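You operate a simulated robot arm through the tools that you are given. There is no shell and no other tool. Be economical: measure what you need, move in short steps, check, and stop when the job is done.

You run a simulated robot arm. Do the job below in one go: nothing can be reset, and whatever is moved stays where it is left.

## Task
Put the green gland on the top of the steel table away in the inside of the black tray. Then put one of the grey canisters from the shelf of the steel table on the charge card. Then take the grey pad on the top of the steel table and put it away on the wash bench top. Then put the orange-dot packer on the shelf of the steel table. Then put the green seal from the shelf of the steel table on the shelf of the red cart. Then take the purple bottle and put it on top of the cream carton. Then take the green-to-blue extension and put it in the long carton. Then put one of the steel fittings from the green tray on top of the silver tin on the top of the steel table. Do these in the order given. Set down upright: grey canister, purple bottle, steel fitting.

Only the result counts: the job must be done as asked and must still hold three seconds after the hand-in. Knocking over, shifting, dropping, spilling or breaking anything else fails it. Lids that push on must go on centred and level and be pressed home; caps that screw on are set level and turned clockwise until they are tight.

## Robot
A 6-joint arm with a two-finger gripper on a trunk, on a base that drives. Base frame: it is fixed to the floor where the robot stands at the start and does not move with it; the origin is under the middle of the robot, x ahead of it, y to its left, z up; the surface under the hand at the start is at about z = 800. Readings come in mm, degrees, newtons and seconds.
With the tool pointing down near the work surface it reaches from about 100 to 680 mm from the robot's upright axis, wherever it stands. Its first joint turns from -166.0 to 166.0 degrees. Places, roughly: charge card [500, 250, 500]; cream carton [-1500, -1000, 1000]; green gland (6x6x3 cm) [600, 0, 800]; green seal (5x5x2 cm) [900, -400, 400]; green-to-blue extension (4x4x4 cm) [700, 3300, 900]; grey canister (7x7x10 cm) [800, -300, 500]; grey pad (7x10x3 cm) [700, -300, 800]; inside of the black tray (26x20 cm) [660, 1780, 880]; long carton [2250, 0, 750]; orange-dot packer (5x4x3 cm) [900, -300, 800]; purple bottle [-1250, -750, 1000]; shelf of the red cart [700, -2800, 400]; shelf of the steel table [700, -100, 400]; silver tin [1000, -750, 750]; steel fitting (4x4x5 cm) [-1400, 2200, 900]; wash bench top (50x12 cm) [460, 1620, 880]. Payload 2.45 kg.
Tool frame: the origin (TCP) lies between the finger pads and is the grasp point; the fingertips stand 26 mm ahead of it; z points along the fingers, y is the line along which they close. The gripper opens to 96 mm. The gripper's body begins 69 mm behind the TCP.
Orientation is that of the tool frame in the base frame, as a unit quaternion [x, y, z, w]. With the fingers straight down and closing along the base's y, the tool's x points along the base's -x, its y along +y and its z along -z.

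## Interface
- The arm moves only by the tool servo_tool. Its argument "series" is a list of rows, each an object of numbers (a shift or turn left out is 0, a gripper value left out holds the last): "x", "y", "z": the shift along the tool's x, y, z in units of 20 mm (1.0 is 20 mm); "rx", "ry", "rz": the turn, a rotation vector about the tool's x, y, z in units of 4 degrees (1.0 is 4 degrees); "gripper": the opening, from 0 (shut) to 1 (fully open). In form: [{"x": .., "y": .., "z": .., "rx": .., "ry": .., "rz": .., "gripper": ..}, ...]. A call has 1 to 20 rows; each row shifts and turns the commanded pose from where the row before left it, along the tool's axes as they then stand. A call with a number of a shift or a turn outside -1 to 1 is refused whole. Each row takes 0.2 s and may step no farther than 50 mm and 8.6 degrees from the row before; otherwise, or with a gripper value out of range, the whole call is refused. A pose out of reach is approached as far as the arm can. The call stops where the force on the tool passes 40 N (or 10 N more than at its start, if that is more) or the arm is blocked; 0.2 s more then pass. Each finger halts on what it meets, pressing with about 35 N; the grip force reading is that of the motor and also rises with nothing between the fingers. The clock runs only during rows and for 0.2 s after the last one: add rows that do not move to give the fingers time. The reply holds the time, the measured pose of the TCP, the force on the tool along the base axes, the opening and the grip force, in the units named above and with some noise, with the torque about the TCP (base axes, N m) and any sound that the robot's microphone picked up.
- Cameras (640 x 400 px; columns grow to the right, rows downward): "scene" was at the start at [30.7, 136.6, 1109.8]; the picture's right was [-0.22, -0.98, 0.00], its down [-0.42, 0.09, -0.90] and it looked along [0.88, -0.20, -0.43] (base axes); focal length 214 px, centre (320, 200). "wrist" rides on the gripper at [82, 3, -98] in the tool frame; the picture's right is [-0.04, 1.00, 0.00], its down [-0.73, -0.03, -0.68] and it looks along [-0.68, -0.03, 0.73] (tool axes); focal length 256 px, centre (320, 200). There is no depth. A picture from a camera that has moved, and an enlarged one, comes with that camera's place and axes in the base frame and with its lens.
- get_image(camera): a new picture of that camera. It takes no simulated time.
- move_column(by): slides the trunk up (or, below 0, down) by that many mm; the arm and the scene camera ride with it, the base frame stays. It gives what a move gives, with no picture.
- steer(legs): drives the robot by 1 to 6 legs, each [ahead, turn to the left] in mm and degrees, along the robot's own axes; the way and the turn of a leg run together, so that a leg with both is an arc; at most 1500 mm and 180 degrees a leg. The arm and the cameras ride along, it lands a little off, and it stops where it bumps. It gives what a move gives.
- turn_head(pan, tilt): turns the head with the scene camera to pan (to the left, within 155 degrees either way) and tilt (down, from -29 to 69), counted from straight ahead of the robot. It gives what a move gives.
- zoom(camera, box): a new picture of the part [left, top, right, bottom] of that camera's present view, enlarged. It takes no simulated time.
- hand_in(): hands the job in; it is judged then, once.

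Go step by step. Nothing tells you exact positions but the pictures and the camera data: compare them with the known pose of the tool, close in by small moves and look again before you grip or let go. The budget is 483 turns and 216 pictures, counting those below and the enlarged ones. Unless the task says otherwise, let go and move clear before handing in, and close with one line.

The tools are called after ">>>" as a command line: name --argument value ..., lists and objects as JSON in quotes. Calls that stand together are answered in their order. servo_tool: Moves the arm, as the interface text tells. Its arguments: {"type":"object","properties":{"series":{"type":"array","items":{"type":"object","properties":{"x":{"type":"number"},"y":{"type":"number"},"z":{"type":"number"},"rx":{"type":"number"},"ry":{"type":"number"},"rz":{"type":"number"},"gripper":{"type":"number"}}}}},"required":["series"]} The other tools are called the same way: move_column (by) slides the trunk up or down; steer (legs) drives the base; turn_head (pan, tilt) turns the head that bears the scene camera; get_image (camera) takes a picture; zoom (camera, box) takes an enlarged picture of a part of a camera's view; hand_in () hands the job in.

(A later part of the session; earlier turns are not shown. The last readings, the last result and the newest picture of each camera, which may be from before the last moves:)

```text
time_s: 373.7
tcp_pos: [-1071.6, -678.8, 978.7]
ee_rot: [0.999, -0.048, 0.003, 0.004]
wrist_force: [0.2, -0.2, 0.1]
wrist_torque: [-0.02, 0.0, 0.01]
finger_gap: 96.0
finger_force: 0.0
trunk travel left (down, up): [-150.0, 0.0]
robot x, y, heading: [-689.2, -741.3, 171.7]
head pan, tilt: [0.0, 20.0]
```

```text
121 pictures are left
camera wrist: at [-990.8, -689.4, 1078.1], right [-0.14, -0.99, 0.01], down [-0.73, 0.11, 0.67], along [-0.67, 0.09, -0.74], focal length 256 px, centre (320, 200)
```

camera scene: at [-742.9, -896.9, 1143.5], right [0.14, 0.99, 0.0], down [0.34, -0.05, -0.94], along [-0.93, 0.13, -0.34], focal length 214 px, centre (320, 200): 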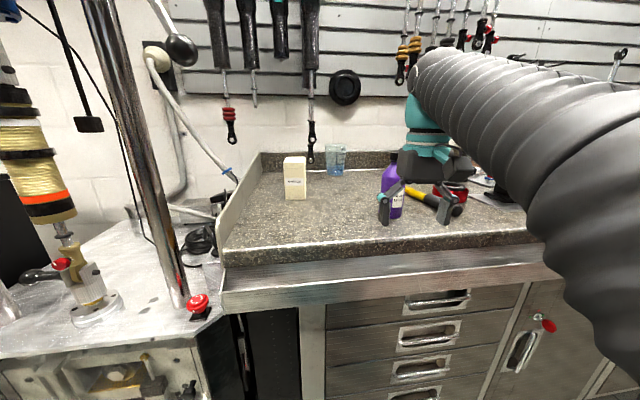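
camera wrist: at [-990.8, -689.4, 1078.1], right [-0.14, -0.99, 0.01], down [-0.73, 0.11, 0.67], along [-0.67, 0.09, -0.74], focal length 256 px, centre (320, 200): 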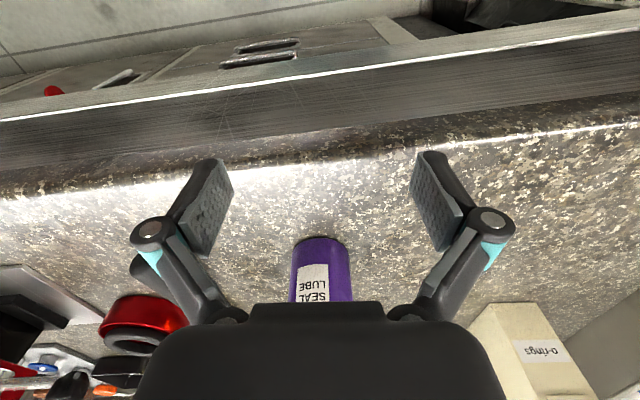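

The bottle is straight ahead of the hand. I'll tilt the tool to 68° from vertical in place.

>>> servo_tool --series '[{"ry": -1}, {"ry": -1}, {"ry": -1}, {"ry": -1}, {"ry": -1}, {"ry": -1}, {"ry": -1}, {"ry": -1}, {"ry": -1}, {"ry": -1}, {"ry": -1}, {"ry": -1}, {"ry": -1}, {"ry": -1}, {"ry": -1}, {"ry": -1}, {"ry": -1}, {}]'

>>> get_image --camera "wrist"

```text
time_s: 377.5
tcp_pos: [-1071.0, -680.3, 978.7]
ee_rot: [0.83, -0.043, -0.556, -0.023]
wrist_force: [0.2, 0.5, 0.1]
wrist_torque: [-0.02, 0.02, 0.0]
finger_gap: 96.0
finger_force: 0.1
trunk travel left (down, up): [-150.0, 0.0]
robot x, y, heading: [-688.0, -747.1, 172.0]
head pan, tilt: [0.0, 20.0]
```

```text
120 pictures are left
camera wrist: at [-950.8, -694.7, 941.4], right [-0.11, -0.99, 0.05], down [0.35, 0.0, 0.94], along [-0.93, 0.12, 0.35], focal length 256 px, centre (320, 200)
```

wrist: 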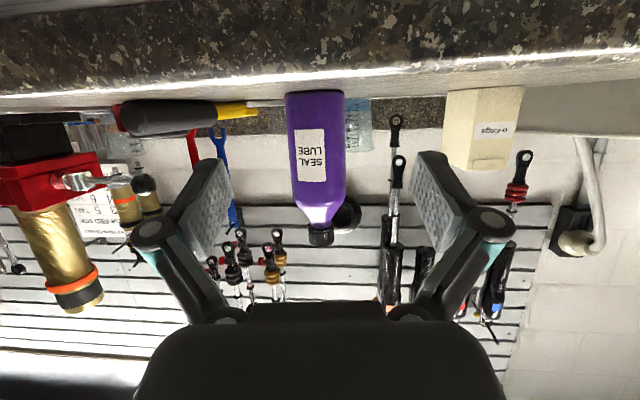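

>>> servo_tool --series '[{"x": -0.6, "z": 0.65}, {"x": -0.34, "z": 0.834}, {"x": -0.34, "z": 0.834}, {"x": -0.34, "z": 0.834}, {"x": -0.34, "z": 0.834}, {}]'

>>> get_image --camera "wrist"

```text
time_s: 378.9
tcp_pos: [-1158.5, -670.7, 985.3]
ee_rot: [0.829, -0.043, -0.556, -0.023]
wrist_force: [0.3, -0.4, 0.7]
wrist_torque: [0.0, 0.02, 0.0]
finger_gap: 96.1
finger_force: 0.1
trunk travel left (down, up): [-150.0, 0.0]
robot x, y, heading: [-691.4, -745.8, 171.9]
head pan, tilt: [0.0, 20.0]
```

```text
119 pictures are left
camera wrist: at [-1038.3, -685.9, 947.7], right [-0.11, -0.99, 0.05], down [0.35, 0.0, 0.94], along [-0.93, 0.12, 0.35], focal length 256 px, centre (320, 200)
```

wrist: 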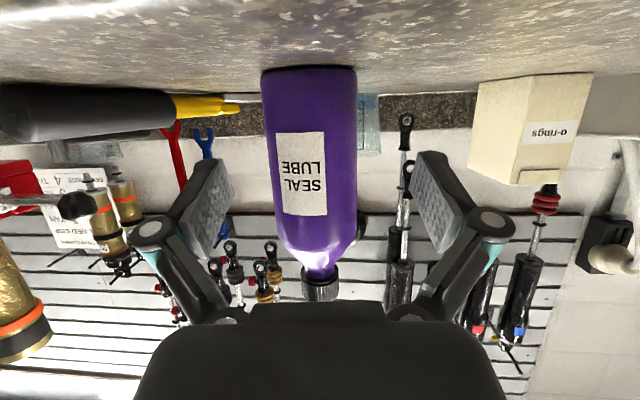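

The bench appears slightly higher than thought (~932), so I'll raise 15 mm for camera clearance while moving forward another 25 mm.

>>> servo_tool --series '[{"x": -0.7, "z": -0.28}, {"x": -0.23, "z": 0.58}, {"x": -0.23, "z": 0.58}, {}]'

>>> get_image --camera "wrist"

```text
time_s: 379.9
tcp_pos: [-1182.4, -666.4, 998.5]
ee_rot: [0.829, -0.044, -0.557, -0.024]
wrist_force: [0.0, -0.6, -0.5]
wrist_torque: [0.0, -0.02, 0.0]
finger_gap: 96.0
finger_force: 0.0
trunk travel left (down, up): [-150.0, 0.0]
robot x, y, heading: [-690.2, -741.5, 172.2]
head pan, tilt: [0.0, 20.0]
```

```text
118 pictures are left
camera wrist: at [-1062.2, -682.6, 961.6], right [-0.11, -0.99, 0.05], down [0.35, 0.0, 0.94], along [-0.93, 0.12, 0.35], focal length 256 px, centre (320, 200)
```

wrist: 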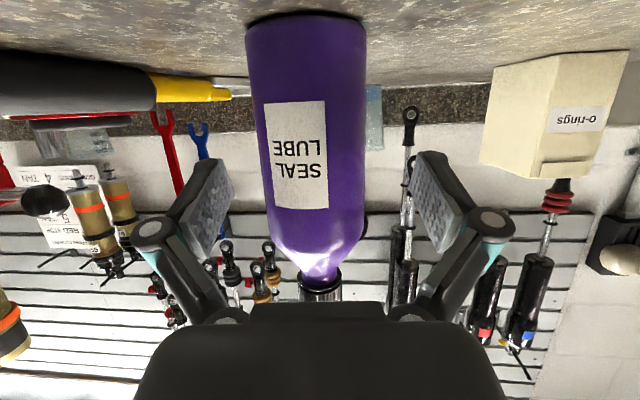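

>>> servo_tool --series '[{"x": -0.24, "y": -0.1, "z": 0.6}, {}, {"gripper": 0.3}, {}, {}, {}]'

>>> get_image --camera "wrist"

```text
time_s: 381.3
tcp_pos: [-1196.0, -664.6, 1000.0]
ee_rot: [0.829, -0.042, -0.557, -0.022]
wrist_force: [-0.2, 0.4, 2.7]
wrist_torque: [-0.11, 0.04, 0.06]
finger_gap: 51.1
finger_force: 35.6
trunk travel left (down, up): [-150.0, 0.0]
robot x, y, heading: [-687.8, -744.1, 172.1]
head pan, tilt: [0.0, 20.0]
```

```text
117 pictures are left
camera wrist: at [-1074.9, -680.2, 962.4], right [-0.11, -0.99, 0.05], down [0.35, 0.0, 0.94], along [-0.93, 0.12, 0.35], focal length 256 px, centre (320, 200)
```

wrist: 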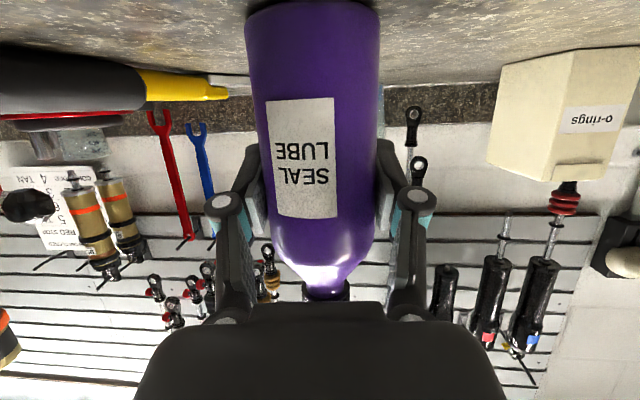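

Gripped at 51 mm. I'll lift it straight up to clear the carton.

>>> servo_tool --series '[{"x": -0.927, "z": -0.375}, {"x": -0.927, "z": -0.375}, {"x": -0.927, "z": -0.375}, {"x": -0.927, "z": -0.375}, {"x": -0.927, "z": -0.375}, {"x": -0.927, "z": -0.375}, {"x": -0.927, "z": -0.375}, {"x": -0.927, "z": -0.375}, {}]'

>>> get_image --camera "wrist"

>>> get_image --camera "scene"

```text
time_s: 383.3
tcp_pos: [-1196.9, -662.4, 1160.1]
ee_rot: [0.83, -0.042, -0.556, -0.022]
wrist_force: [-0.5, 0.5, -1.9]
wrist_torque: [0.01, -0.04, -0.02]
finger_gap: 51.5
finger_force: 35.2
trunk travel left (down, up): [-150.0, 0.0]
robot x, y, heading: [-690.2, -741.2, 172.2]
head pan, tilt: [0.0, 20.0]
```

```text
116 pictures are left
camera wrist: at [-1076.2, -677.8, 1121.2], right [-0.11, -0.99, 0.05], down [0.35, 0.0, 0.94], along [-0.93, 0.12, 0.35], focal length 256 px, centre (320, 200)
```

wrist: 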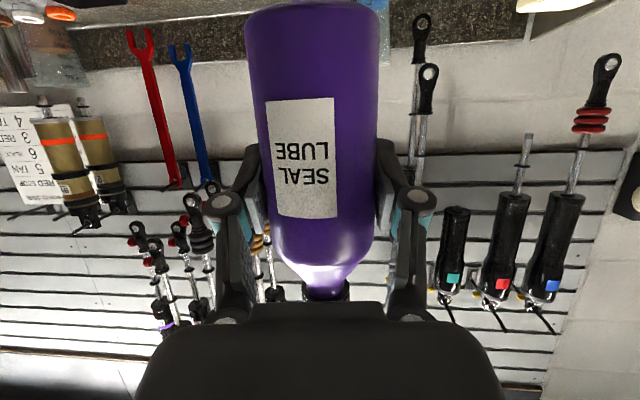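

```text
115 pictures are left
camera scene: at [-742.9, -896.9, 1143.5], right [0.14, 0.99, 0.0], down [0.34, -0.05, -0.94], along [-0.93, 0.13, -0.34], focal length 214 px, centre (320, 200)
```

scene: 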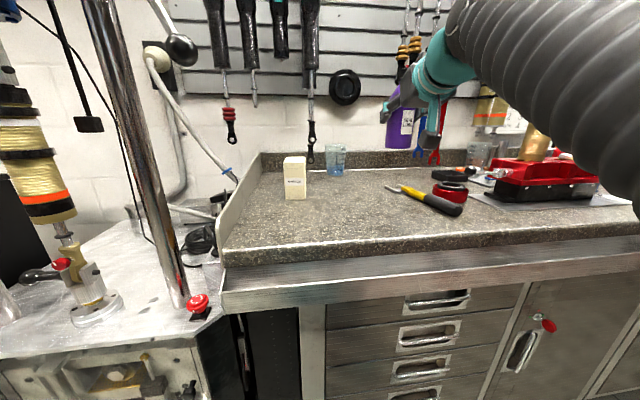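

>>> steer --legs '[[0, 21]]'

>>> get_image --camera "scene"

>>> get_image --camera "wrist"

```text
time_s: 384.9
tcp_pos: [-1192.8, -853.4, 1157.7]
ee_rot: [0.823, 0.113, -0.551, 0.081]
wrist_force: [-0.2, -0.9, -1.8]
wrist_torque: [0.01, -0.02, -0.01]
finger_gap: 51.4
finger_force: 35.9
trunk travel left (down, up): [-150.0, 0.0]
robot x, y, heading: [-688.7, -745.6, -166.6]
head pan, tilt: [0.0, 20.0]
```

```text
114 pictures are left
camera scene: at [-683.8, -906.4, 1143.5], right [-0.23, 0.97, 0.0], down [0.33, 0.08, -0.94], along [-0.91, -0.22, -0.34], focal length 214 px, centre (320, 200)
```

scene: 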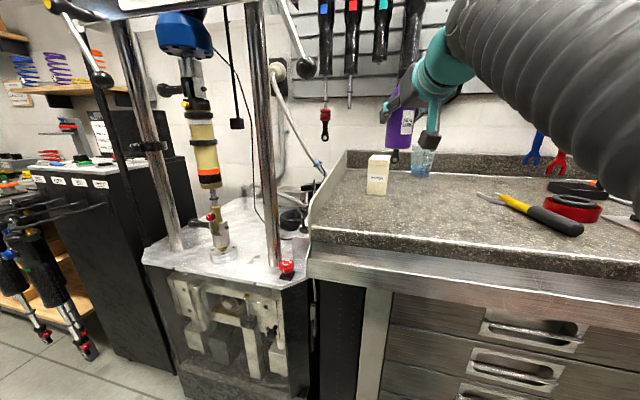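

```text
113 pictures are left
camera wrist: at [-1073.9, -824.1, 1121.1], right [0.26, -0.96, 0.05], down [0.33, 0.13, 0.94], along [-0.91, -0.23, 0.35], focal length 256 px, centre (320, 200)
```

wrist: 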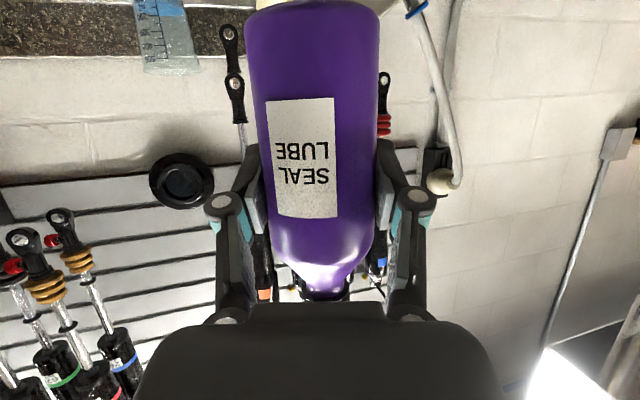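

>>> zoom --camera "scene" --box '[330, 90, 490, 215]'

```text
3.20 times, centred on (410, 152) of scene
camera zoom: at [-683.8, -906.4, 1143.5], right [-0.23, 0.97, 0.0], down [0.33, 0.08, -0.94], along [-0.91, -0.22, -0.34], focal length 686 px, centre (32, 352)
```

zoom: 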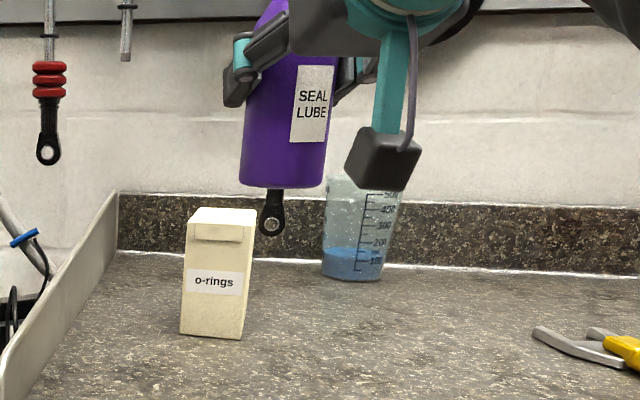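

The carton top is at z ≈ 1039, centred near (-1375, -887). I'll extend part of the way and check reach.

>>> servo_tool --series '[{"x": -0.375, "z": 0.927}, {"x": -0.375, "z": 0.927}, {"x": -0.375, "z": 0.927}, {"x": -0.375, "z": 0.927, "y": -0.2}, {"x": -0.375, "z": 0.927, "y": -0.2}, {}]'

>>> zoom --camera "scene" --box '[330, 90, 490, 215]'

```text
time_s: 386.3
tcp_pos: [-1290.1, -873.2, 1158.8]
ee_rot: [0.823, 0.112, -0.551, 0.081]
wrist_force: [0.0, 0.5, -2.5]
wrist_torque: [0.01, 0.01, 0.02]
finger_gap: 51.6
finger_force: 35.3
trunk travel left (down, up): [-150.0, 0.0]
robot x, y, heading: [-689.3, -741.8, -166.6]
head pan, tilt: [0.0, 20.0]
```

```text
3.20 times, centred on (410, 152) of scene
camera zoom: at [-683.8, -906.4, 1143.5], right [-0.23, 0.97, 0.0], down [0.33, 0.08, -0.94], along [-0.91, -0.22, -0.34], focal length 686 px, centre (32, 352)
```

zoom: 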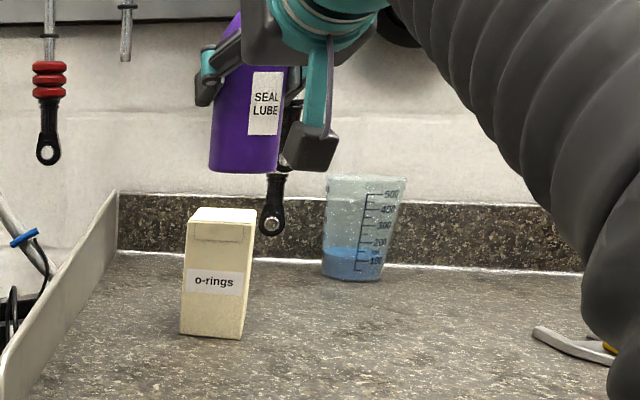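

>>> zoom --camera "scene" --box '[365, 135, 429, 203]'

```text
5.88 times, centred on (397, 169) of scene
camera zoom: at [-683.8, -906.4, 1143.5], right [-0.23, 0.97, 0.0], down [0.33, 0.08, -0.94], along [-0.91, -0.22, -0.34], focal length 1262 px, centre (-133, 382)
```

zoom: 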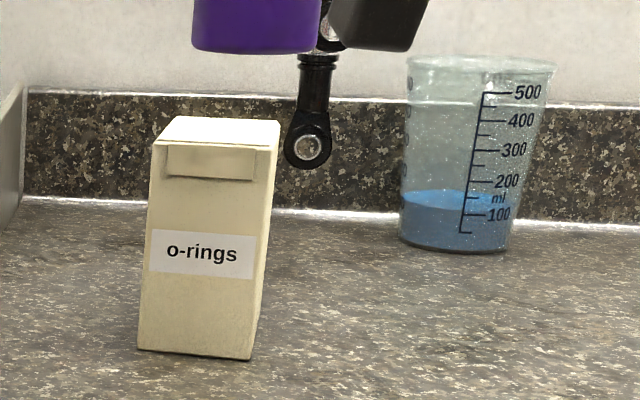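

>>> get_image --camera "wrist"

```text
109 pictures are left
camera wrist: at [-1172.0, -844.4, 1121.1], right [0.26, -0.96, 0.05], down [0.33, 0.13, 0.94], along [-0.91, -0.23, 0.35], focal length 256 px, centre (320, 200)
```

wrist: 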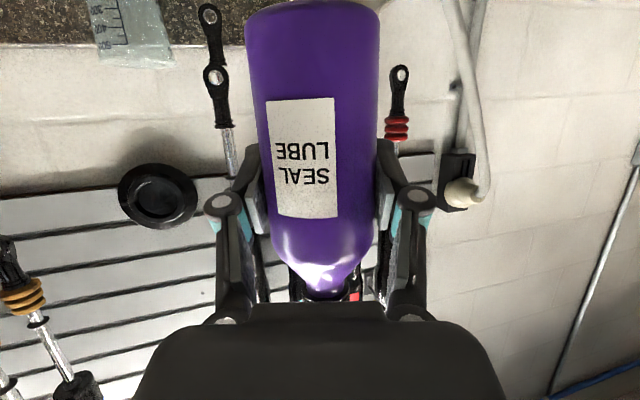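

The carton's top is about 57 × 105 mm, centred near (-1385, -884). I'll extend the rest of the way above it.

>>> servo_tool --series '[{"x": -0.349, "z": 0.862, "y": -0.12}, {"x": -0.349, "z": 0.862, "y": -0.12}, {"x": -0.349, "z": 0.862, "y": -0.12}, {"x": -0.349, "z": 0.862, "y": -0.12}, {"x": -0.349, "z": 0.862, "y": -0.12}, {}]'

>>> zoom --camera "scene" --box '[340, 105, 436, 203]'

```text
time_s: 387.7
tcp_pos: [-1382.0, -887.2, 1156.7]
ee_rot: [0.823, 0.113, -0.551, 0.081]
wrist_force: [-0.2, 0.6, -2.9]
wrist_torque: [0.01, -0.01, 0.01]
finger_gap: 51.1
finger_force: 34.7
trunk travel left (down, up): [-150.0, 0.0]
robot x, y, heading: [-689.3, -746.7, -166.7]
head pan, tilt: [0.0, 20.0]
```

```text
4.08 times, centred on (388, 154) of scene
camera zoom: at [-683.9, -906.4, 1143.5], right [-0.23, 0.97, 0.0], down [0.33, 0.08, -0.94], along [-0.91, -0.22, -0.34], focal length 875 px, centre (42, 388)
```

zoom: 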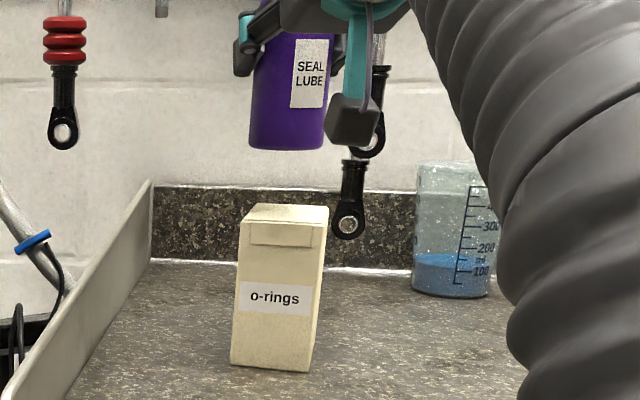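

Well aligned above the carton. I'll lower carefully.

>>> servo_tool --series '[{"x": 0.927, "z": 0.375}, {"x": 0.7, "z": 0.283}, {}]'

>>> zoom --camera "scene" --box '[340, 105, 436, 203]'

```text
time_s: 388.5
tcp_pos: [-1382.5, -887.4, 1122.1]
ee_rot: [0.823, 0.112, -0.551, 0.081]
wrist_force: [0.9, 0.2, -1.8]
wrist_torque: [0.03, 0.01, -0.03]
finger_gap: 51.5
finger_force: 35.0
trunk travel left (down, up): [-150.0, 0.0]
robot x, y, heading: [-689.5, -745.3, -166.1]
head pan, tilt: [0.0, 20.0]
```

```text
4.08 times, centred on (388, 154) of scene
camera zoom: at [-683.9, -906.4, 1143.5], right [-0.23, 0.97, 0.0], down [0.33, 0.08, -0.94], along [-0.91, -0.22, -0.34], focal length 875 px, centre (42, 388)
```

zoom: 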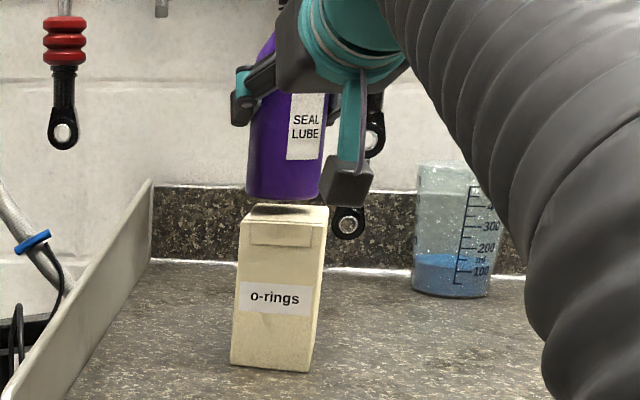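

>>> servo_tool --series '[{"x": 0.2, "z": 0.08}, {"x": 0.14, "z": 0.056}, {"x": 0.14, "z": 0.056}, {"x": 0.1, "z": 0.04}, {}]'

>>> zoom --camera "scene" --box '[356, 130, 420, 180]'

```text
time_s: 389.7
tcp_pos: [-1382.2, -886.5, 1110.4]
ee_rot: [0.823, 0.112, -0.551, 0.081]
wrist_force: [-0.3, 0.2, -0.8]
wrist_torque: [0.04, 0.07, 0.02]
finger_gap: 51.8
finger_force: 34.8
trunk travel left (down, up): [-150.0, 0.0]
robot x, y, heading: [-690.3, -744.3, -166.7]
head pan, tilt: [0.0, 20.0]
```

```text
8.00 times, centred on (388, 155) of scene
camera zoom: at [-683.8, -906.4, 1143.5], right [-0.23, 0.97, 0.0], down [0.33, 0.08, -0.94], along [-0.91, -0.22, -0.34], focal length 1716 px, centre (-224, 560)
```

zoom: 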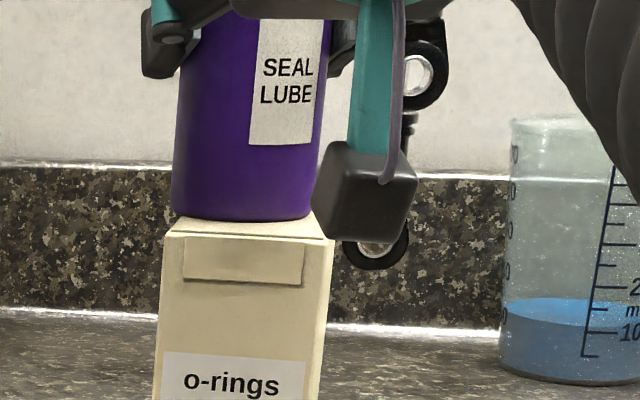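

The bottle just touches, but it sits about 23 mm too far back on the carton. I'll lift a little, pull back 24 mm and set down again.

>>> servo_tool --series '[{"x": -0.37, "z": -0.15}, {"x": 0.225, "z": -0.556}, {"x": 0.225, "z": -0.556}, {"x": 0.25, "z": 0.1}, {"x": 0.1, "z": 0.04}, {}]'

>>> zoom --camera "scene" --box '[356, 130, 420, 180]'

```text
time_s: 391.1
tcp_pos: [-1359.9, -881.2, 1110.0]
ee_rot: [0.823, 0.112, -0.551, 0.081]
wrist_force: [0.9, 0.0, -1.2]
wrist_torque: [-0.01, 0.0, 0.0]
finger_gap: 51.2
finger_force: 35.3
trunk travel left (down, up): [-150.0, 0.0]
robot x, y, heading: [-688.0, -742.3, -166.3]
head pan, tilt: [0.0, 20.0]
```

```text
8.00 times, centred on (388, 155) of scene
camera zoom: at [-683.9, -906.4, 1143.5], right [-0.23, 0.97, 0.0], down [0.33, 0.08, -0.94], along [-0.91, -0.22, -0.34], focal length 1716 px, centre (-224, 560)
```

zoom: 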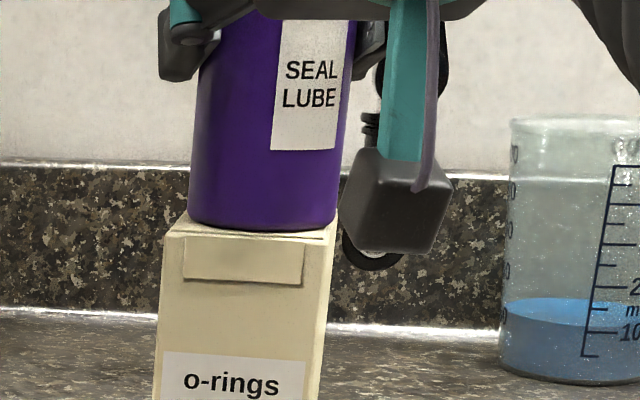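

Much better. A 2 mm nudge left, then down to contact.

>>> servo_tool --series '[{"y": 0.12}, {"x": 0.06, "z": 0.025}, {"x": 0.06, "z": 0.025}, {"x": 0.06, "z": 0.025}, {}]'

```text
time_s: 392.3
tcp_pos: [-1357.8, -882.9, 1109.2]
ee_rot: [0.821, 0.112, -0.554, 0.081]
wrist_force: [-7.0, -0.3, 21.6]
wrist_torque: [0.36, 0.4, 0.08]
finger_gap: 51.3
finger_force: 35.2
trunk travel left (down, up): [-150.0, 0.0]
robot x, y, heading: [-694.4, -745.6, -166.4]
head pan, tilt: [0.0, 20.0]
```

>>> servo_tool --series '[{"x": -0.06, "z": -0.025}, {"x": -0.02, "z": -0.008}, {}]'

>>> zoom --camera "scene" --box '[340, 105, 436, 203]'

```text
time_s: 393.1
tcp_pos: [-1357.8, -883.1, 1110.6]
ee_rot: [0.822, 0.112, -0.552, 0.081]
wrist_force: [0.1, 1.8, 21.0]
wrist_torque: [0.35, 0.01, 0.04]
finger_gap: 51.2
finger_force: 35.3
trunk travel left (down, up): [-150.0, 0.0]
robot x, y, heading: [-689.5, -742.0, -166.2]
head pan, tilt: [0.0, 20.0]
```

```text
4.08 times, centred on (388, 154) of scene
camera zoom: at [-682.6, -906.0, 1143.6], right [-0.23, 0.97, 0.0], down [0.33, 0.08, -0.94], along [-0.91, -0.22, -0.34], focal length 875 px, centre (42, 388)
```

zoom: 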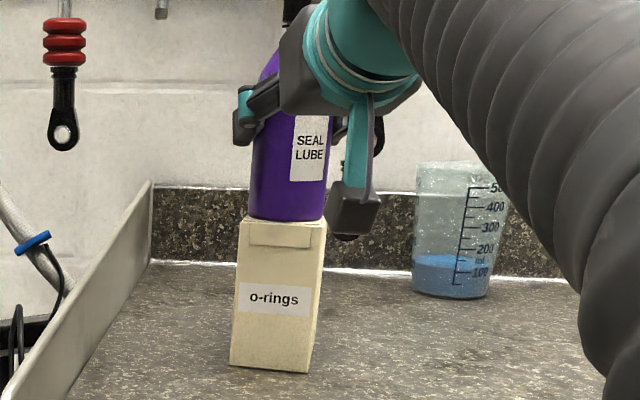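

>>> servo_tool --series '[{"x": -0.05, "z": -0.02}, {"gripper": 0.65}, {"gripper": 0.8}, {"gripper": 1.0}, {}, {}]'

>>> get_image --camera "wrist"

```text
time_s: 394.5
tcp_pos: [-1360.0, -882.5, 1111.1]
ee_rot: [0.823, 0.113, -0.551, 0.081]
wrist_force: [0.0, -0.2, -0.1]
wrist_torque: [-0.01, 0.0, 0.0]
finger_gap: 95.8
finger_force: 0.2
trunk travel left (down, up): [-150.0, 0.0]
robot x, y, heading: [-688.2, -744.8, -166.6]
head pan, tilt: [0.0, 20.0]
```

```text
103 pictures are left
camera wrist: at [-1240.9, -853.8, 1071.8], right [0.26, -0.96, 0.05], down [0.33, 0.13, 0.94], along [-0.91, -0.23, 0.35], focal length 256 px, centre (320, 200)
```

wrist: 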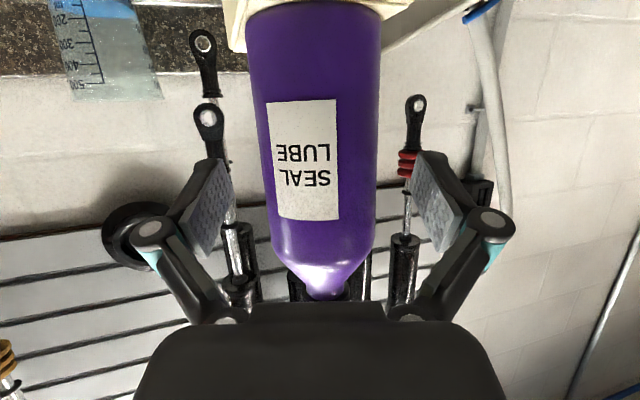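

The bottle stands free. I'll retract straight back.

>>> servo_tool --series '[{"x": 0.375, "z": -0.927}, {"x": 0.375, "z": -0.927}, {"x": 0.375, "z": -0.927}, {"x": 0.375, "z": -0.927}, {"x": 0.375, "z": -0.927}, {"x": 0.375, "z": -0.927}, {"x": 0.375, "z": -0.927}, {"x": 0.375, "z": -0.927}, {"x": 0.375, "z": -0.927}, {"x": 0.375, "z": -0.927}, {"x": 0.375, "z": -0.927}, {}]'

>>> zoom --camera "scene" --box '[320, 80, 480, 205]'

```text
time_s: 397.1
tcp_pos: [-1147.0, -822.0, 1110.5]
ee_rot: [0.823, 0.113, -0.551, 0.081]
wrist_force: [0.5, 0.3, 1.1]
wrist_torque: [0.0, 0.02, 0.0]
finger_gap: 96.1
finger_force: 0.0
trunk travel left (down, up): [-150.0, 0.0]
robot x, y, heading: [-689.2, -744.1, -166.5]
head pan, tilt: [0.0, 20.0]
```

```text
3.20 times, centred on (400, 142) of scene
camera zoom: at [-683.7, -906.4, 1143.5], right [-0.23, 0.97, 0.0], down [0.33, 0.08, -0.94], along [-0.91, -0.22, -0.34], focal length 686 px, centre (64, 384)
```

zoom: 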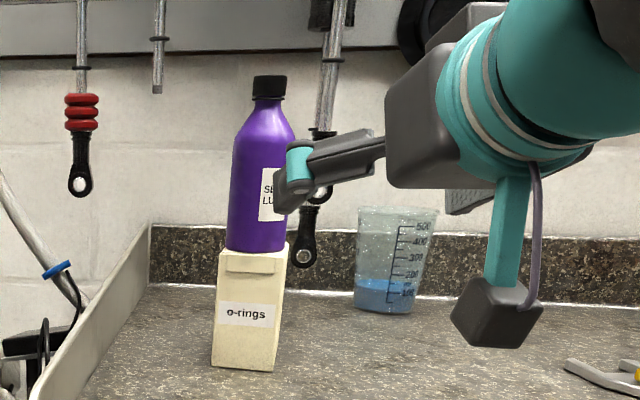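

The bottle stands upright on the cream carton. Next is the green-to-blue extension on the far bench at y ≈ 3300: I'll restore the tool and drive up the aisle.

>>> steer --legs '[[-280, 0]]'

>>> servo_tool --series '[{"ry": 1}, {"ry": 1}, {"ry": 1}, {"ry": 1}, {"ry": 1}, {"ry": 1}, {"ry": 1}, {"ry": 1}, {"ry": 1}, {"ry": 1}, {"ry": 1}, {"ry": 1}, {"ry": 1}, {"ry": 1}, {"ry": 1}, {"ry": 1}, {"ry": 1}, {}]'

>>> servo_tool --series '[{"z": 1, "x": 0.5}, {"z": 1, "x": 0.5}, {"z": 1, "x": 0.5}, {"z": 1, "x": 0.5}, {"z": 1, "x": 0.5}, {}]'

>>> steer --legs '[[0, -140], [750, 0], [0, 36.6], [1400, 0], [900, 0]]'

>>> turn_head --pan -15 --tilt 18

>>> get_image --camera "scene"

```text
time_s: 399.0
tcp_pos: [-875.3, -758.5, 1110.8]
ee_rot: [0.822, 0.115, -0.551, 0.083]
wrist_force: [-0.6, 0.3, -0.1]
wrist_torque: [0.0, 0.0, 0.0]
finger_gap: 95.9
finger_force: 0.1
trunk travel left (down, up): [-150.0, 0.0]
robot x, y, heading: [-418.8, -679.7, -166.1]
head pan, tilt: [0.0, 20.0]
```

```text
time_s: 402.8
tcp_pos: [-859.0, -758.2, 1006.3]
ee_rot: [0.99, 0.141, 0.003, 0.004]
wrist_force: [0.2, 0.6, -1.0]
wrist_torque: [0.01, 0.01, -0.02]
finger_gap: 96.2
finger_force: 0.0
out of reach, approached as far as the arm can: row 13, 14, 15, 16, 17
trunk travel left (down, up): [-150.0, 0.0]
robot x, y, heading: [-414.9, -678.0, -166.1]
head pan, tilt: [0.0, 20.0]
```

```text
time_s: 404.2
tcp_pos: [-808.2, -743.1, 905.8]
ee_rot: [0.99, 0.141, 0.004, 0.005]
wrist_force: [-1.4, 0.3, 0.8]
wrist_torque: [0.02, -0.01, 0.01]
finger_gap: 96.0
finger_force: 0.0
trunk travel left (down, up): [-150.0, 0.0]
robot x, y, heading: [-413.8, -678.7, -166.3]
head pan, tilt: [0.0, 20.0]
```

```text
time_s: 426.9
tcp_pos: [108.4, 2623.0, 904.8]
ee_rot: [0.722, -0.692, -0.001, 0.005]
wrist_force: [-0.2, -0.1, 0.0]
wrist_torque: [0.0, 0.01, 0.03]
finger_gap: 96.1
finger_force: 0.0
trunk travel left (down, up): [-150.0, 0.0]
robot x, y, heading: [79.2, 2227.4, 89.9]
head pan, tilt: [0.0, 20.0]
```

```text
time_s: 427.6
tcp_pos: [108.2, 2622.2, 905.7]
ee_rot: [0.722, -0.692, -0.001, 0.005]
wrist_force: [0.2, 0.6, -0.4]
wrist_torque: [0.02, 0.03, 0.01]
finger_gap: 95.9
finger_force: 0.1
trunk travel left (down, up): [-150.0, 0.0]
robot x, y, heading: [77.1, 2230.6, 89.9]
head pan, tilt: [-15.0, 18.0]
```

```text
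101 pictures are left
camera scene: at [-53.9, 2256.8, 1146.8], right [0.97, -0.26, 0.0], down [-0.08, -0.3, -0.95], along [0.25, 0.92, -0.31], focal length 214 px, centre (320, 200)
```

scene: 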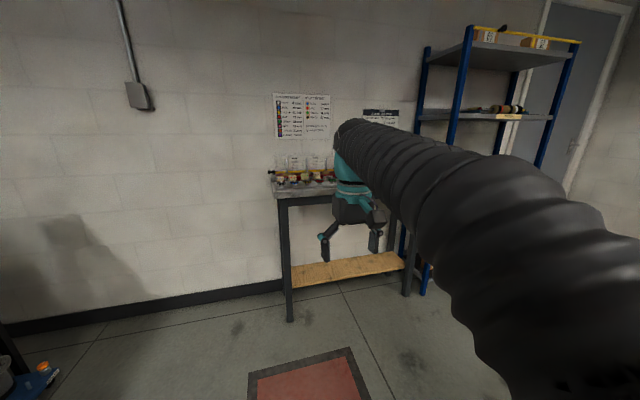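

>>> servo_tool --series '[{"z": -1}, {"z": -1}, {"z": -1}, {"z": -0.8}, {}]'

>>> steer --legs '[[440, 0], [0, -90], [600, 0], [0, 90]]'

>>> turn_head --pan 0 --tilt 25

>>> get_image --camera "scene"

>>> get_image --camera "wrist"

```text
time_s: 428.9
tcp_pos: [109.2, 2624.5, 982.0]
ee_rot: [0.722, -0.692, -0.001, 0.005]
wrist_force: [0.8, -0.4, -0.2]
wrist_torque: [-0.01, -0.02, -0.02]
finger_gap: 96.1
finger_force: 0.0
trunk travel left (down, up): [-150.0, 0.0]
robot x, y, heading: [80.6, 2224.8, 89.8]
head pan, tilt: [-15.0, 18.0]
```

```text
time_s: 442.2
tcp_pos: [718.7, 3046.0, 983.1]
ee_rot: [0.709, -0.705, -0.001, 0.005]
wrist_force: [0.1, -0.4, -0.2]
wrist_torque: [-0.01, 0.02, 0.01]
finger_gap: 96.0
finger_force: 0.0
trunk travel left (down, up): [-150.0, 0.0]
robot x, y, heading: [674.3, 2650.6, 87.8]
head pan, tilt: [-15.0, 18.0]
```

```text
time_s: 443.0
tcp_pos: [718.2, 3046.1, 982.3]
ee_rot: [0.709, -0.705, -0.001, 0.005]
wrist_force: [0.2, -0.2, 0.0]
wrist_torque: [0.0, 0.01, -0.05]
finger_gap: 96.2
finger_force: 0.1
trunk travel left (down, up): [-150.0, 0.0]
robot x, y, heading: [672.6, 2651.7, 87.8]
head pan, tilt: [0.0, 25.0]
```

```text
100 pictures are left
camera scene: at [518.5, 2687.8, 1135.5], right [1.0, -0.04, 0.0], down [-0.02, -0.42, -0.91], along [0.03, 0.91, -0.42], focal length 214 px, centre (320, 200)
```

scene: 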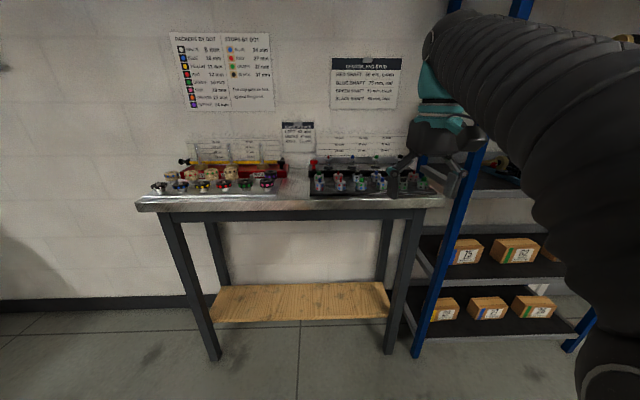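

```text
99 pictures are left
camera wrist: at [716.6, 2964.7, 1081.0], right [-1.0, 0.03, 0.01], down [0.03, 0.74, 0.67], along [0.02, 0.67, -0.74], focal length 256 px, centre (320, 200)
```

wrist: 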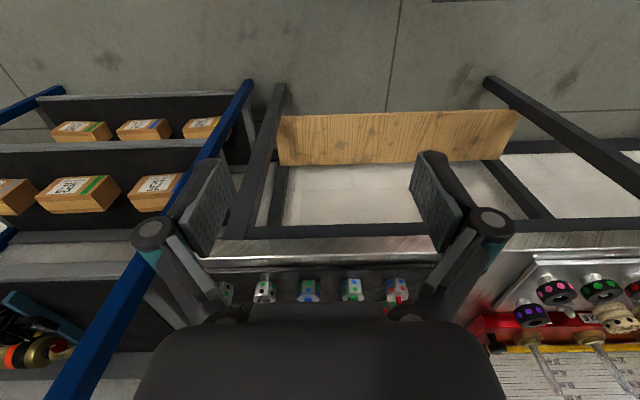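

>>> zoom --camera "scene" --box '[270, 50, 450, 205]'

>>> zoom --camera "wrist" --box '[200, 230, 440, 330]'

```text
2.58 times, centred on (360, 128) of scene
camera zoom: at [518.5, 2687.8, 1135.5], right [1.0, -0.04, 0.0], down [-0.02, -0.42, -0.91], along [0.03, 0.91, -0.42], focal length 554 px, centre (217, 387)
```

zoom: 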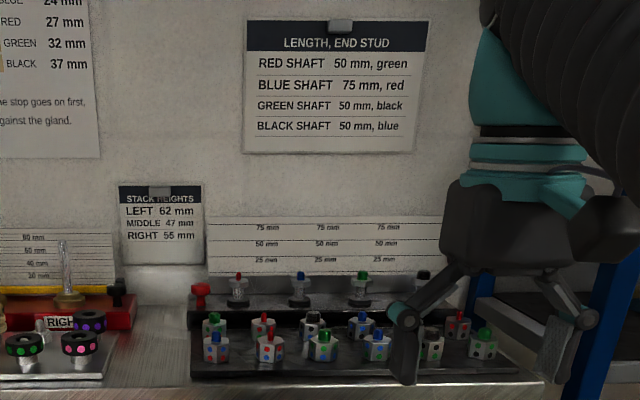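

```text
2.67 times, centred on (320, 280) of wrist
camera zoom: at [716.6, 2964.7, 1081.0], right [-1.0, 0.03, 0.01], down [0.03, 0.74, 0.67], along [0.02, 0.67, -0.74], focal length 683 px, centre (320, -13)
```

zoom: 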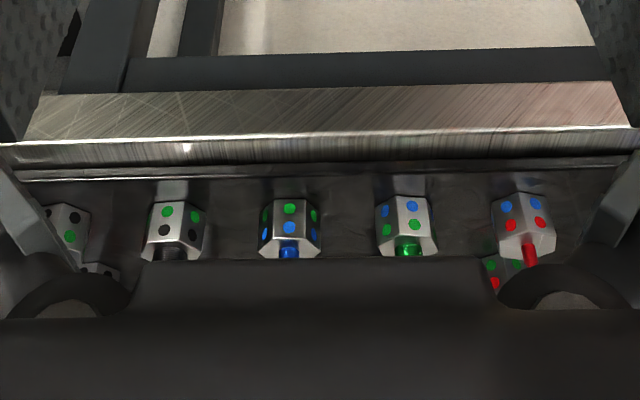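

>>> zoom --camera "scene" --box '[320, 160, 400, 200]'

>>> zoom --camera "scene" --box '[380, 160, 440, 200]'

```text
8.00 times, centred on (360, 180) of scene
camera zoom: at [518.5, 2687.8, 1135.5], right [1.0, -0.04, 0.0], down [-0.02, -0.42, -0.91], along [0.03, 0.91, -0.42], focal length 1716 px, centre (0, 360)
```

zoom: 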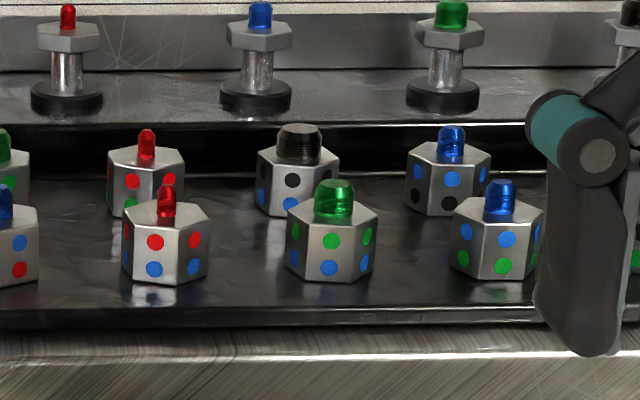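

```text
10.00 times, centred on (410, 180) of scene
camera zoom: at [518.5, 2687.8, 1135.5], right [1.0, -0.04, 0.0], down [-0.02, -0.42, -0.91], along [0.03, 0.91, -0.42], focal length 2145 px, centre (-580, 400)
```

zoom: 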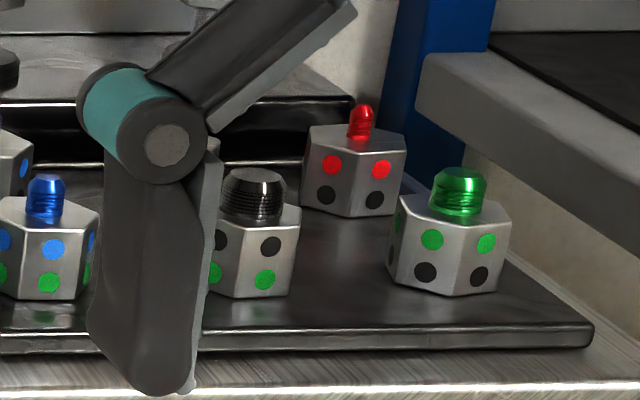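

The front-row piece with green dots at the base and a blue stud is the green-to-blue extension. I'll move the robot closer and look from above.

>>> steer --legs '[[160, 2]]'

>>> get_image --camera "wrist"

```text
time_s: 444.4
tcp_pos: [708.6, 3206.8, 981.1]
ee_rot: [0.722, -0.692, -0.001, 0.005]
wrist_force: [0.4, -0.1, 0.6]
wrist_torque: [-0.02, -0.03, -0.01]
finger_gap: 95.9
finger_force: 0.2
trunk travel left (down, up): [-150.0, 0.0]
robot x, y, heading: [675.8, 2810.0, 89.9]
head pan, tilt: [0.0, 25.0]
```

```text
94 pictures are left
camera wrist: at [709.2, 3125.7, 1081.0], right [-1.0, 0.0, 0.01], down [0.01, 0.74, 0.67], along [-0.01, 0.67, -0.74], focal length 256 px, centre (320, 200)
```

wrist: 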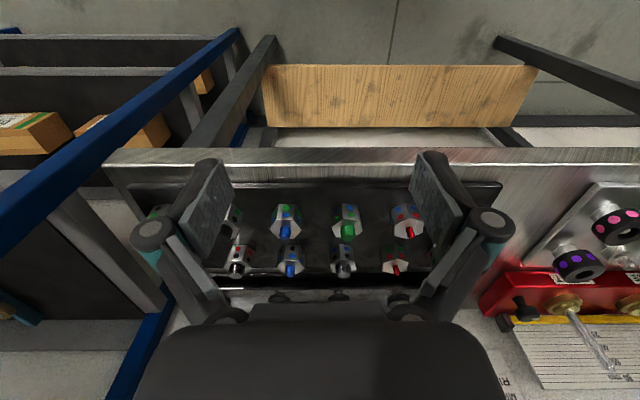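

By two-view triangulation the piece is at about (746, 3337), with the bench top near z 848. I'll move above it.

>>> servo_tool --series '[{"x": -0.92, "y": -0.3, "z": 0.2, "gripper": 0.6}, {"x": -0.92, "y": -0.3, "z": 0.2}, {"x": -0.92, "y": -0.3, "z": 0.2}, {"x": -0.92, "y": -0.3, "z": 0.2}, {"x": -0.92, "y": -0.3, "z": 0.2}, {"x": -0.92, "y": -0.3, "z": 0.2}, {"x": -0.9, "y": -0.3, "z": 0.2}, {}]'

>>> get_image --camera "wrist"

```text
time_s: 446.2
tcp_pos: [745.6, 3337.7, 953.8]
ee_rot: [0.721, -0.693, -0.001, 0.004]
wrist_force: [0.5, -0.4, 0.2]
wrist_torque: [0.02, 0.02, 0.04]
finger_gap: 57.7
finger_force: 0.1
trunk travel left (down, up): [-150.0, 0.0]
robot x, y, heading: [678.3, 2811.2, 89.7]
head pan, tilt: [0.0, 25.0]
```

```text
93 pictures are left
camera wrist: at [746.3, 3255.6, 1052.5], right [-1.0, 0.0, 0.01], down [0.01, 0.74, 0.67], along [-0.01, 0.67, -0.74], focal length 256 px, centre (320, 200)
```

wrist: 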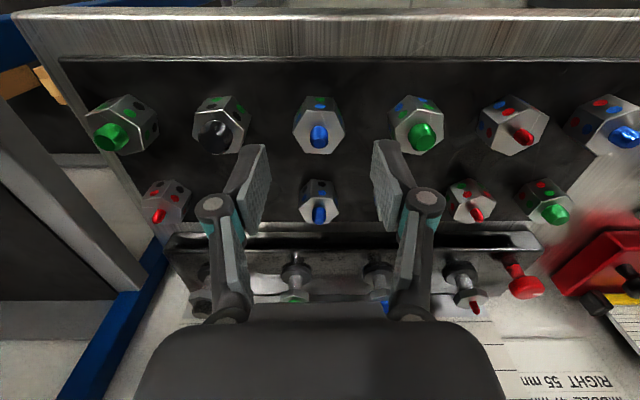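

Directly above it with the fingers between neighbours. I'll descend.

>>> servo_tool --series '[{"z": 1}, {"z": 1}, {"z": 1}, {"z": 0.2}, {}]'

>>> get_image --camera "wrist"

```text
time_s: 447.4
tcp_pos: [744.8, 3336.7, 893.8]
ee_rot: [0.721, -0.693, -0.002, -0.001]
wrist_force: [16.1, 18.0, 45.3]
wrist_torque: [-0.04, -2.04, 1.01]
finger_gap: 54.3
finger_force: 21.0
trunk travel left (down, up): [-150.0, 0.0]
robot x, y, heading: [675.0, 2815.5, 89.9]
head pan, tilt: [0.0, 25.0]
```

```text
92 pictures are left
camera wrist: at [745.2, 3254.6, 991.8], right [-1.0, 0.0, 0.0], down [0.0, 0.73, 0.68], along [0.0, 0.68, -0.73], focal length 256 px, centre (320, 200)
```

wrist: 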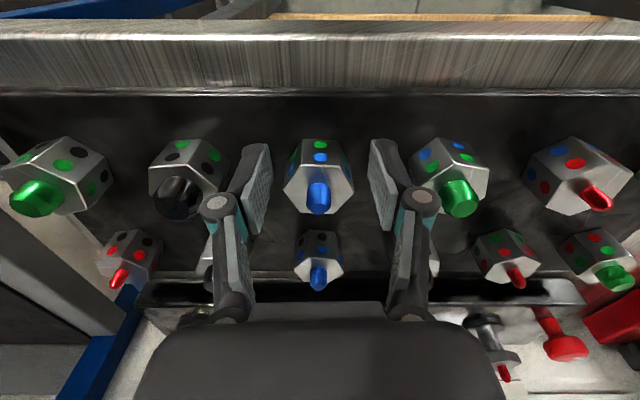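

The fingertips touched the tray surface. I'll back up a few millimetres and look.

>>> servo_tool --series '[{"z": -0.25}, {}, {}]'

>>> get_image --camera "wrist"

```text
time_s: 448.2
tcp_pos: [743.6, 3336.5, 894.2]
ee_rot: [0.721, -0.693, -0.002, 0.006]
wrist_force: [0.3, 0.1, 0.0]
wrist_torque: [0.0, -0.02, 0.01]
finger_gap: 57.8
finger_force: 0.0
trunk travel left (down, up): [-150.0, 0.0]
robot x, y, heading: [676.2, 2809.1, 89.9]
head pan, tilt: [0.0, 25.0]
```

```text
91 pictures are left
camera wrist: at [744.7, 3255.6, 993.3], right [-1.0, 0.0, 0.01], down [0.01, 0.74, 0.67], along [-0.01, 0.67, -0.74], focal length 256 px, centre (320, 200)
```

wrist: 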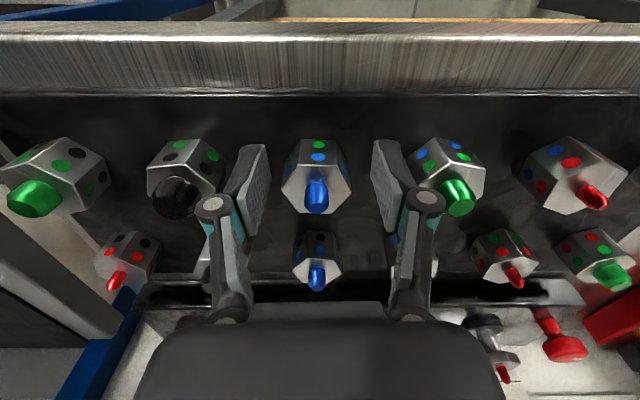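

>>> servo_tool --series '[{"gripper": 0.2}, {}, {}, {}]'

>>> get_image --camera "wrist"

```text
time_s: 449.2
tcp_pos: [745.5, 3336.3, 895.6]
ee_rot: [0.721, -0.693, -0.002, 0.004]
wrist_force: [6.5, 0.2, 17.5]
wrist_torque: [0.13, -0.55, -0.02]
finger_gap: 35.7
finger_force: 34.7
trunk travel left (down, up): [-150.0, 0.0]
robot x, y, heading: [676.1, 2811.7, 89.8]
head pan, tilt: [0.0, 25.0]
```

```text
90 pictures are left
camera wrist: at [745.4, 3254.7, 994.8], right [-1.0, 0.0, 0.01], down [0.01, 0.74, 0.68], along [-0.01, 0.68, -0.74], focal length 256 px, centre (320, 200)
```

wrist: 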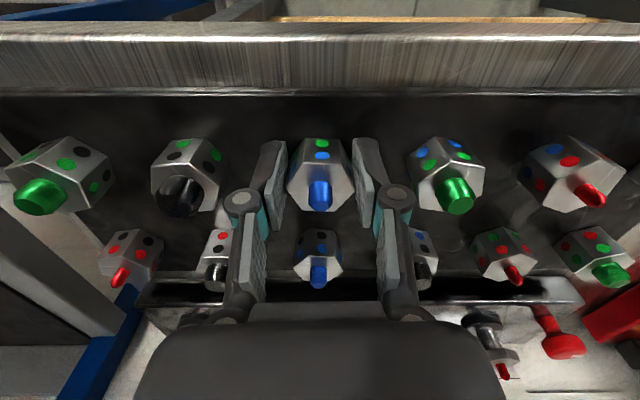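

Gripped at 35.7 mm. I'll lift straight up and retract.

>>> servo_tool --series '[{"z": -0.6}, {"z": -1}, {"z": -1}, {"z": -1}, {"x": 0.5, "z": -0.5}, {"x": 1, "z": -0.3}, {"x": 1}, {"x": 1}, {"x": 1}, {"x": 1}, {"x": 1}, {}]'

>>> get_image --camera "wrist"

```text
time_s: 451.8
tcp_pos: [750.8, 3206.7, 983.3]
ee_rot: [0.722, -0.692, -0.002, 0.004]
wrist_force: [-1.2, 0.0, -1.5]
wrist_torque: [-0.02, -0.01, -0.03]
finger_gap: 35.9
finger_force: 35.1
trunk travel left (down, up): [-150.0, 0.0]
robot x, y, heading: [678.0, 2809.7, 90.1]
head pan, tilt: [0.0, 25.0]
```

```text
89 pictures are left
camera wrist: at [752.0, 3125.2, 1082.6], right [-1.0, 0.0, 0.01], down [0.01, 0.74, 0.67], along [-0.01, 0.67, -0.74], focal length 256 px, centre (320, 200)
```

wrist: 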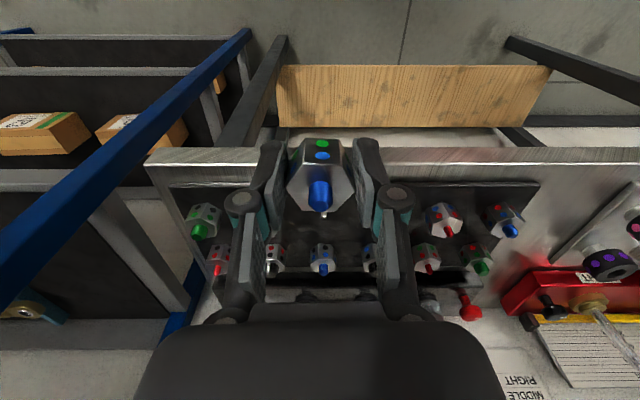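

Holding it. The long carton is on the workbench behind the steel table, so I'll check the way through from here.

>>> servo_tool --series '[{"x": 0.8}, {}]'

>>> turn_head --pan -100 --tilt 20

>>> get_image --camera "scene"

```text
time_s: 452.4
tcp_pos: [749.7, 3190.3, 982.4]
ee_rot: [0.722, -0.692, -0.002, 0.004]
wrist_force: [0.7, -0.1, 0.3]
wrist_torque: [0.0, -0.01, 0.0]
finger_gap: 35.7
finger_force: 35.0
trunk travel left (down, up): [-150.0, 0.0]
robot x, y, heading: [673.4, 2808.7, 89.8]
head pan, tilt: [0.0, 25.0]
```

```text
time_s: 454.1
tcp_pos: [750.9, 3190.5, 981.6]
ee_rot: [0.721, -0.693, 0.0, 0.005]
wrist_force: [-0.3, 0.5, -0.7]
wrist_torque: [0.0, -0.01, -0.01]
finger_gap: 35.4
finger_force: 34.7
trunk travel left (down, up): [-150.0, 0.0]
robot x, y, heading: [677.4, 2809.8, 89.5]
head pan, tilt: [-100.0, 20.0]
```

```text
88 pictures are left
camera scene: at [611.9, 2733.8, 1143.5], right [-0.18, -0.98, 0.0], down [-0.34, 0.06, -0.94], along [0.93, -0.17, -0.34], focal length 214 px, centre (320, 200)
```

scene: 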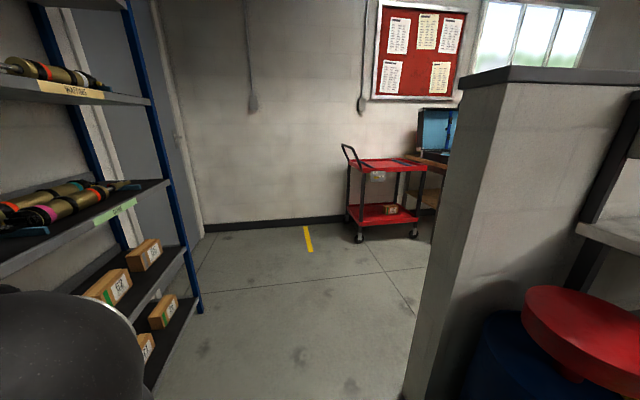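

The passage between the blue shelf and the partition is about 1 m wide. I'll drive through it and down the back aisle.

>>> steer --legs '[[0, -90], [1040, 0], [0, -90], [1300, 0], [1250, 0]]'

>>> turn_head --pan 60 --tilt 25

>>> get_image --camera "scene"

```text
time_s: 479.1
tcp_pos: [1814.8, -88.6, 983.8]
ee_rot: [0.668, 0.744, 0.005, 0.001]
wrist_force: [0.3, -0.2, -1.2]
wrist_torque: [-0.02, 0.0, -0.02]
finger_gap: 35.4
finger_force: 35.6
trunk travel left (down, up): [-150.0, 0.0]
robot x, y, heading: [1861.8, 290.4, -86.3]
head pan, tilt: [-100.0, 20.0]
```

```text
time_s: 481.6
tcp_pos: [1813.4, -89.2, 983.7]
ee_rot: [0.669, 0.743, 0.005, 0.0]
wrist_force: [0.5, 0.4, -0.4]
wrist_torque: [0.0, 0.01, -0.04]
finger_gap: 35.5
finger_force: 35.2
trunk travel left (down, up): [-150.0, 0.0]
robot x, y, heading: [1862.2, 297.4, -86.0]
head pan, tilt: [60.0, 25.0]
```

```text
87 pictures are left
camera scene: at [2099.8, 323.2, 1135.4], right [-0.44, -0.9, 0.0], down [-0.38, 0.19, -0.91], along [0.81, -0.4, -0.42], focal length 214 px, centre (320, 200)
```

scene: 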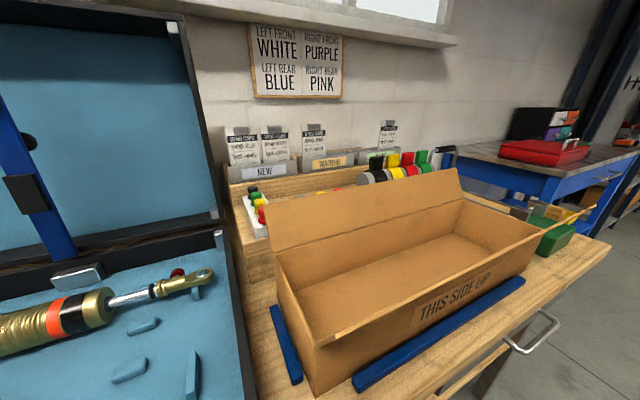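

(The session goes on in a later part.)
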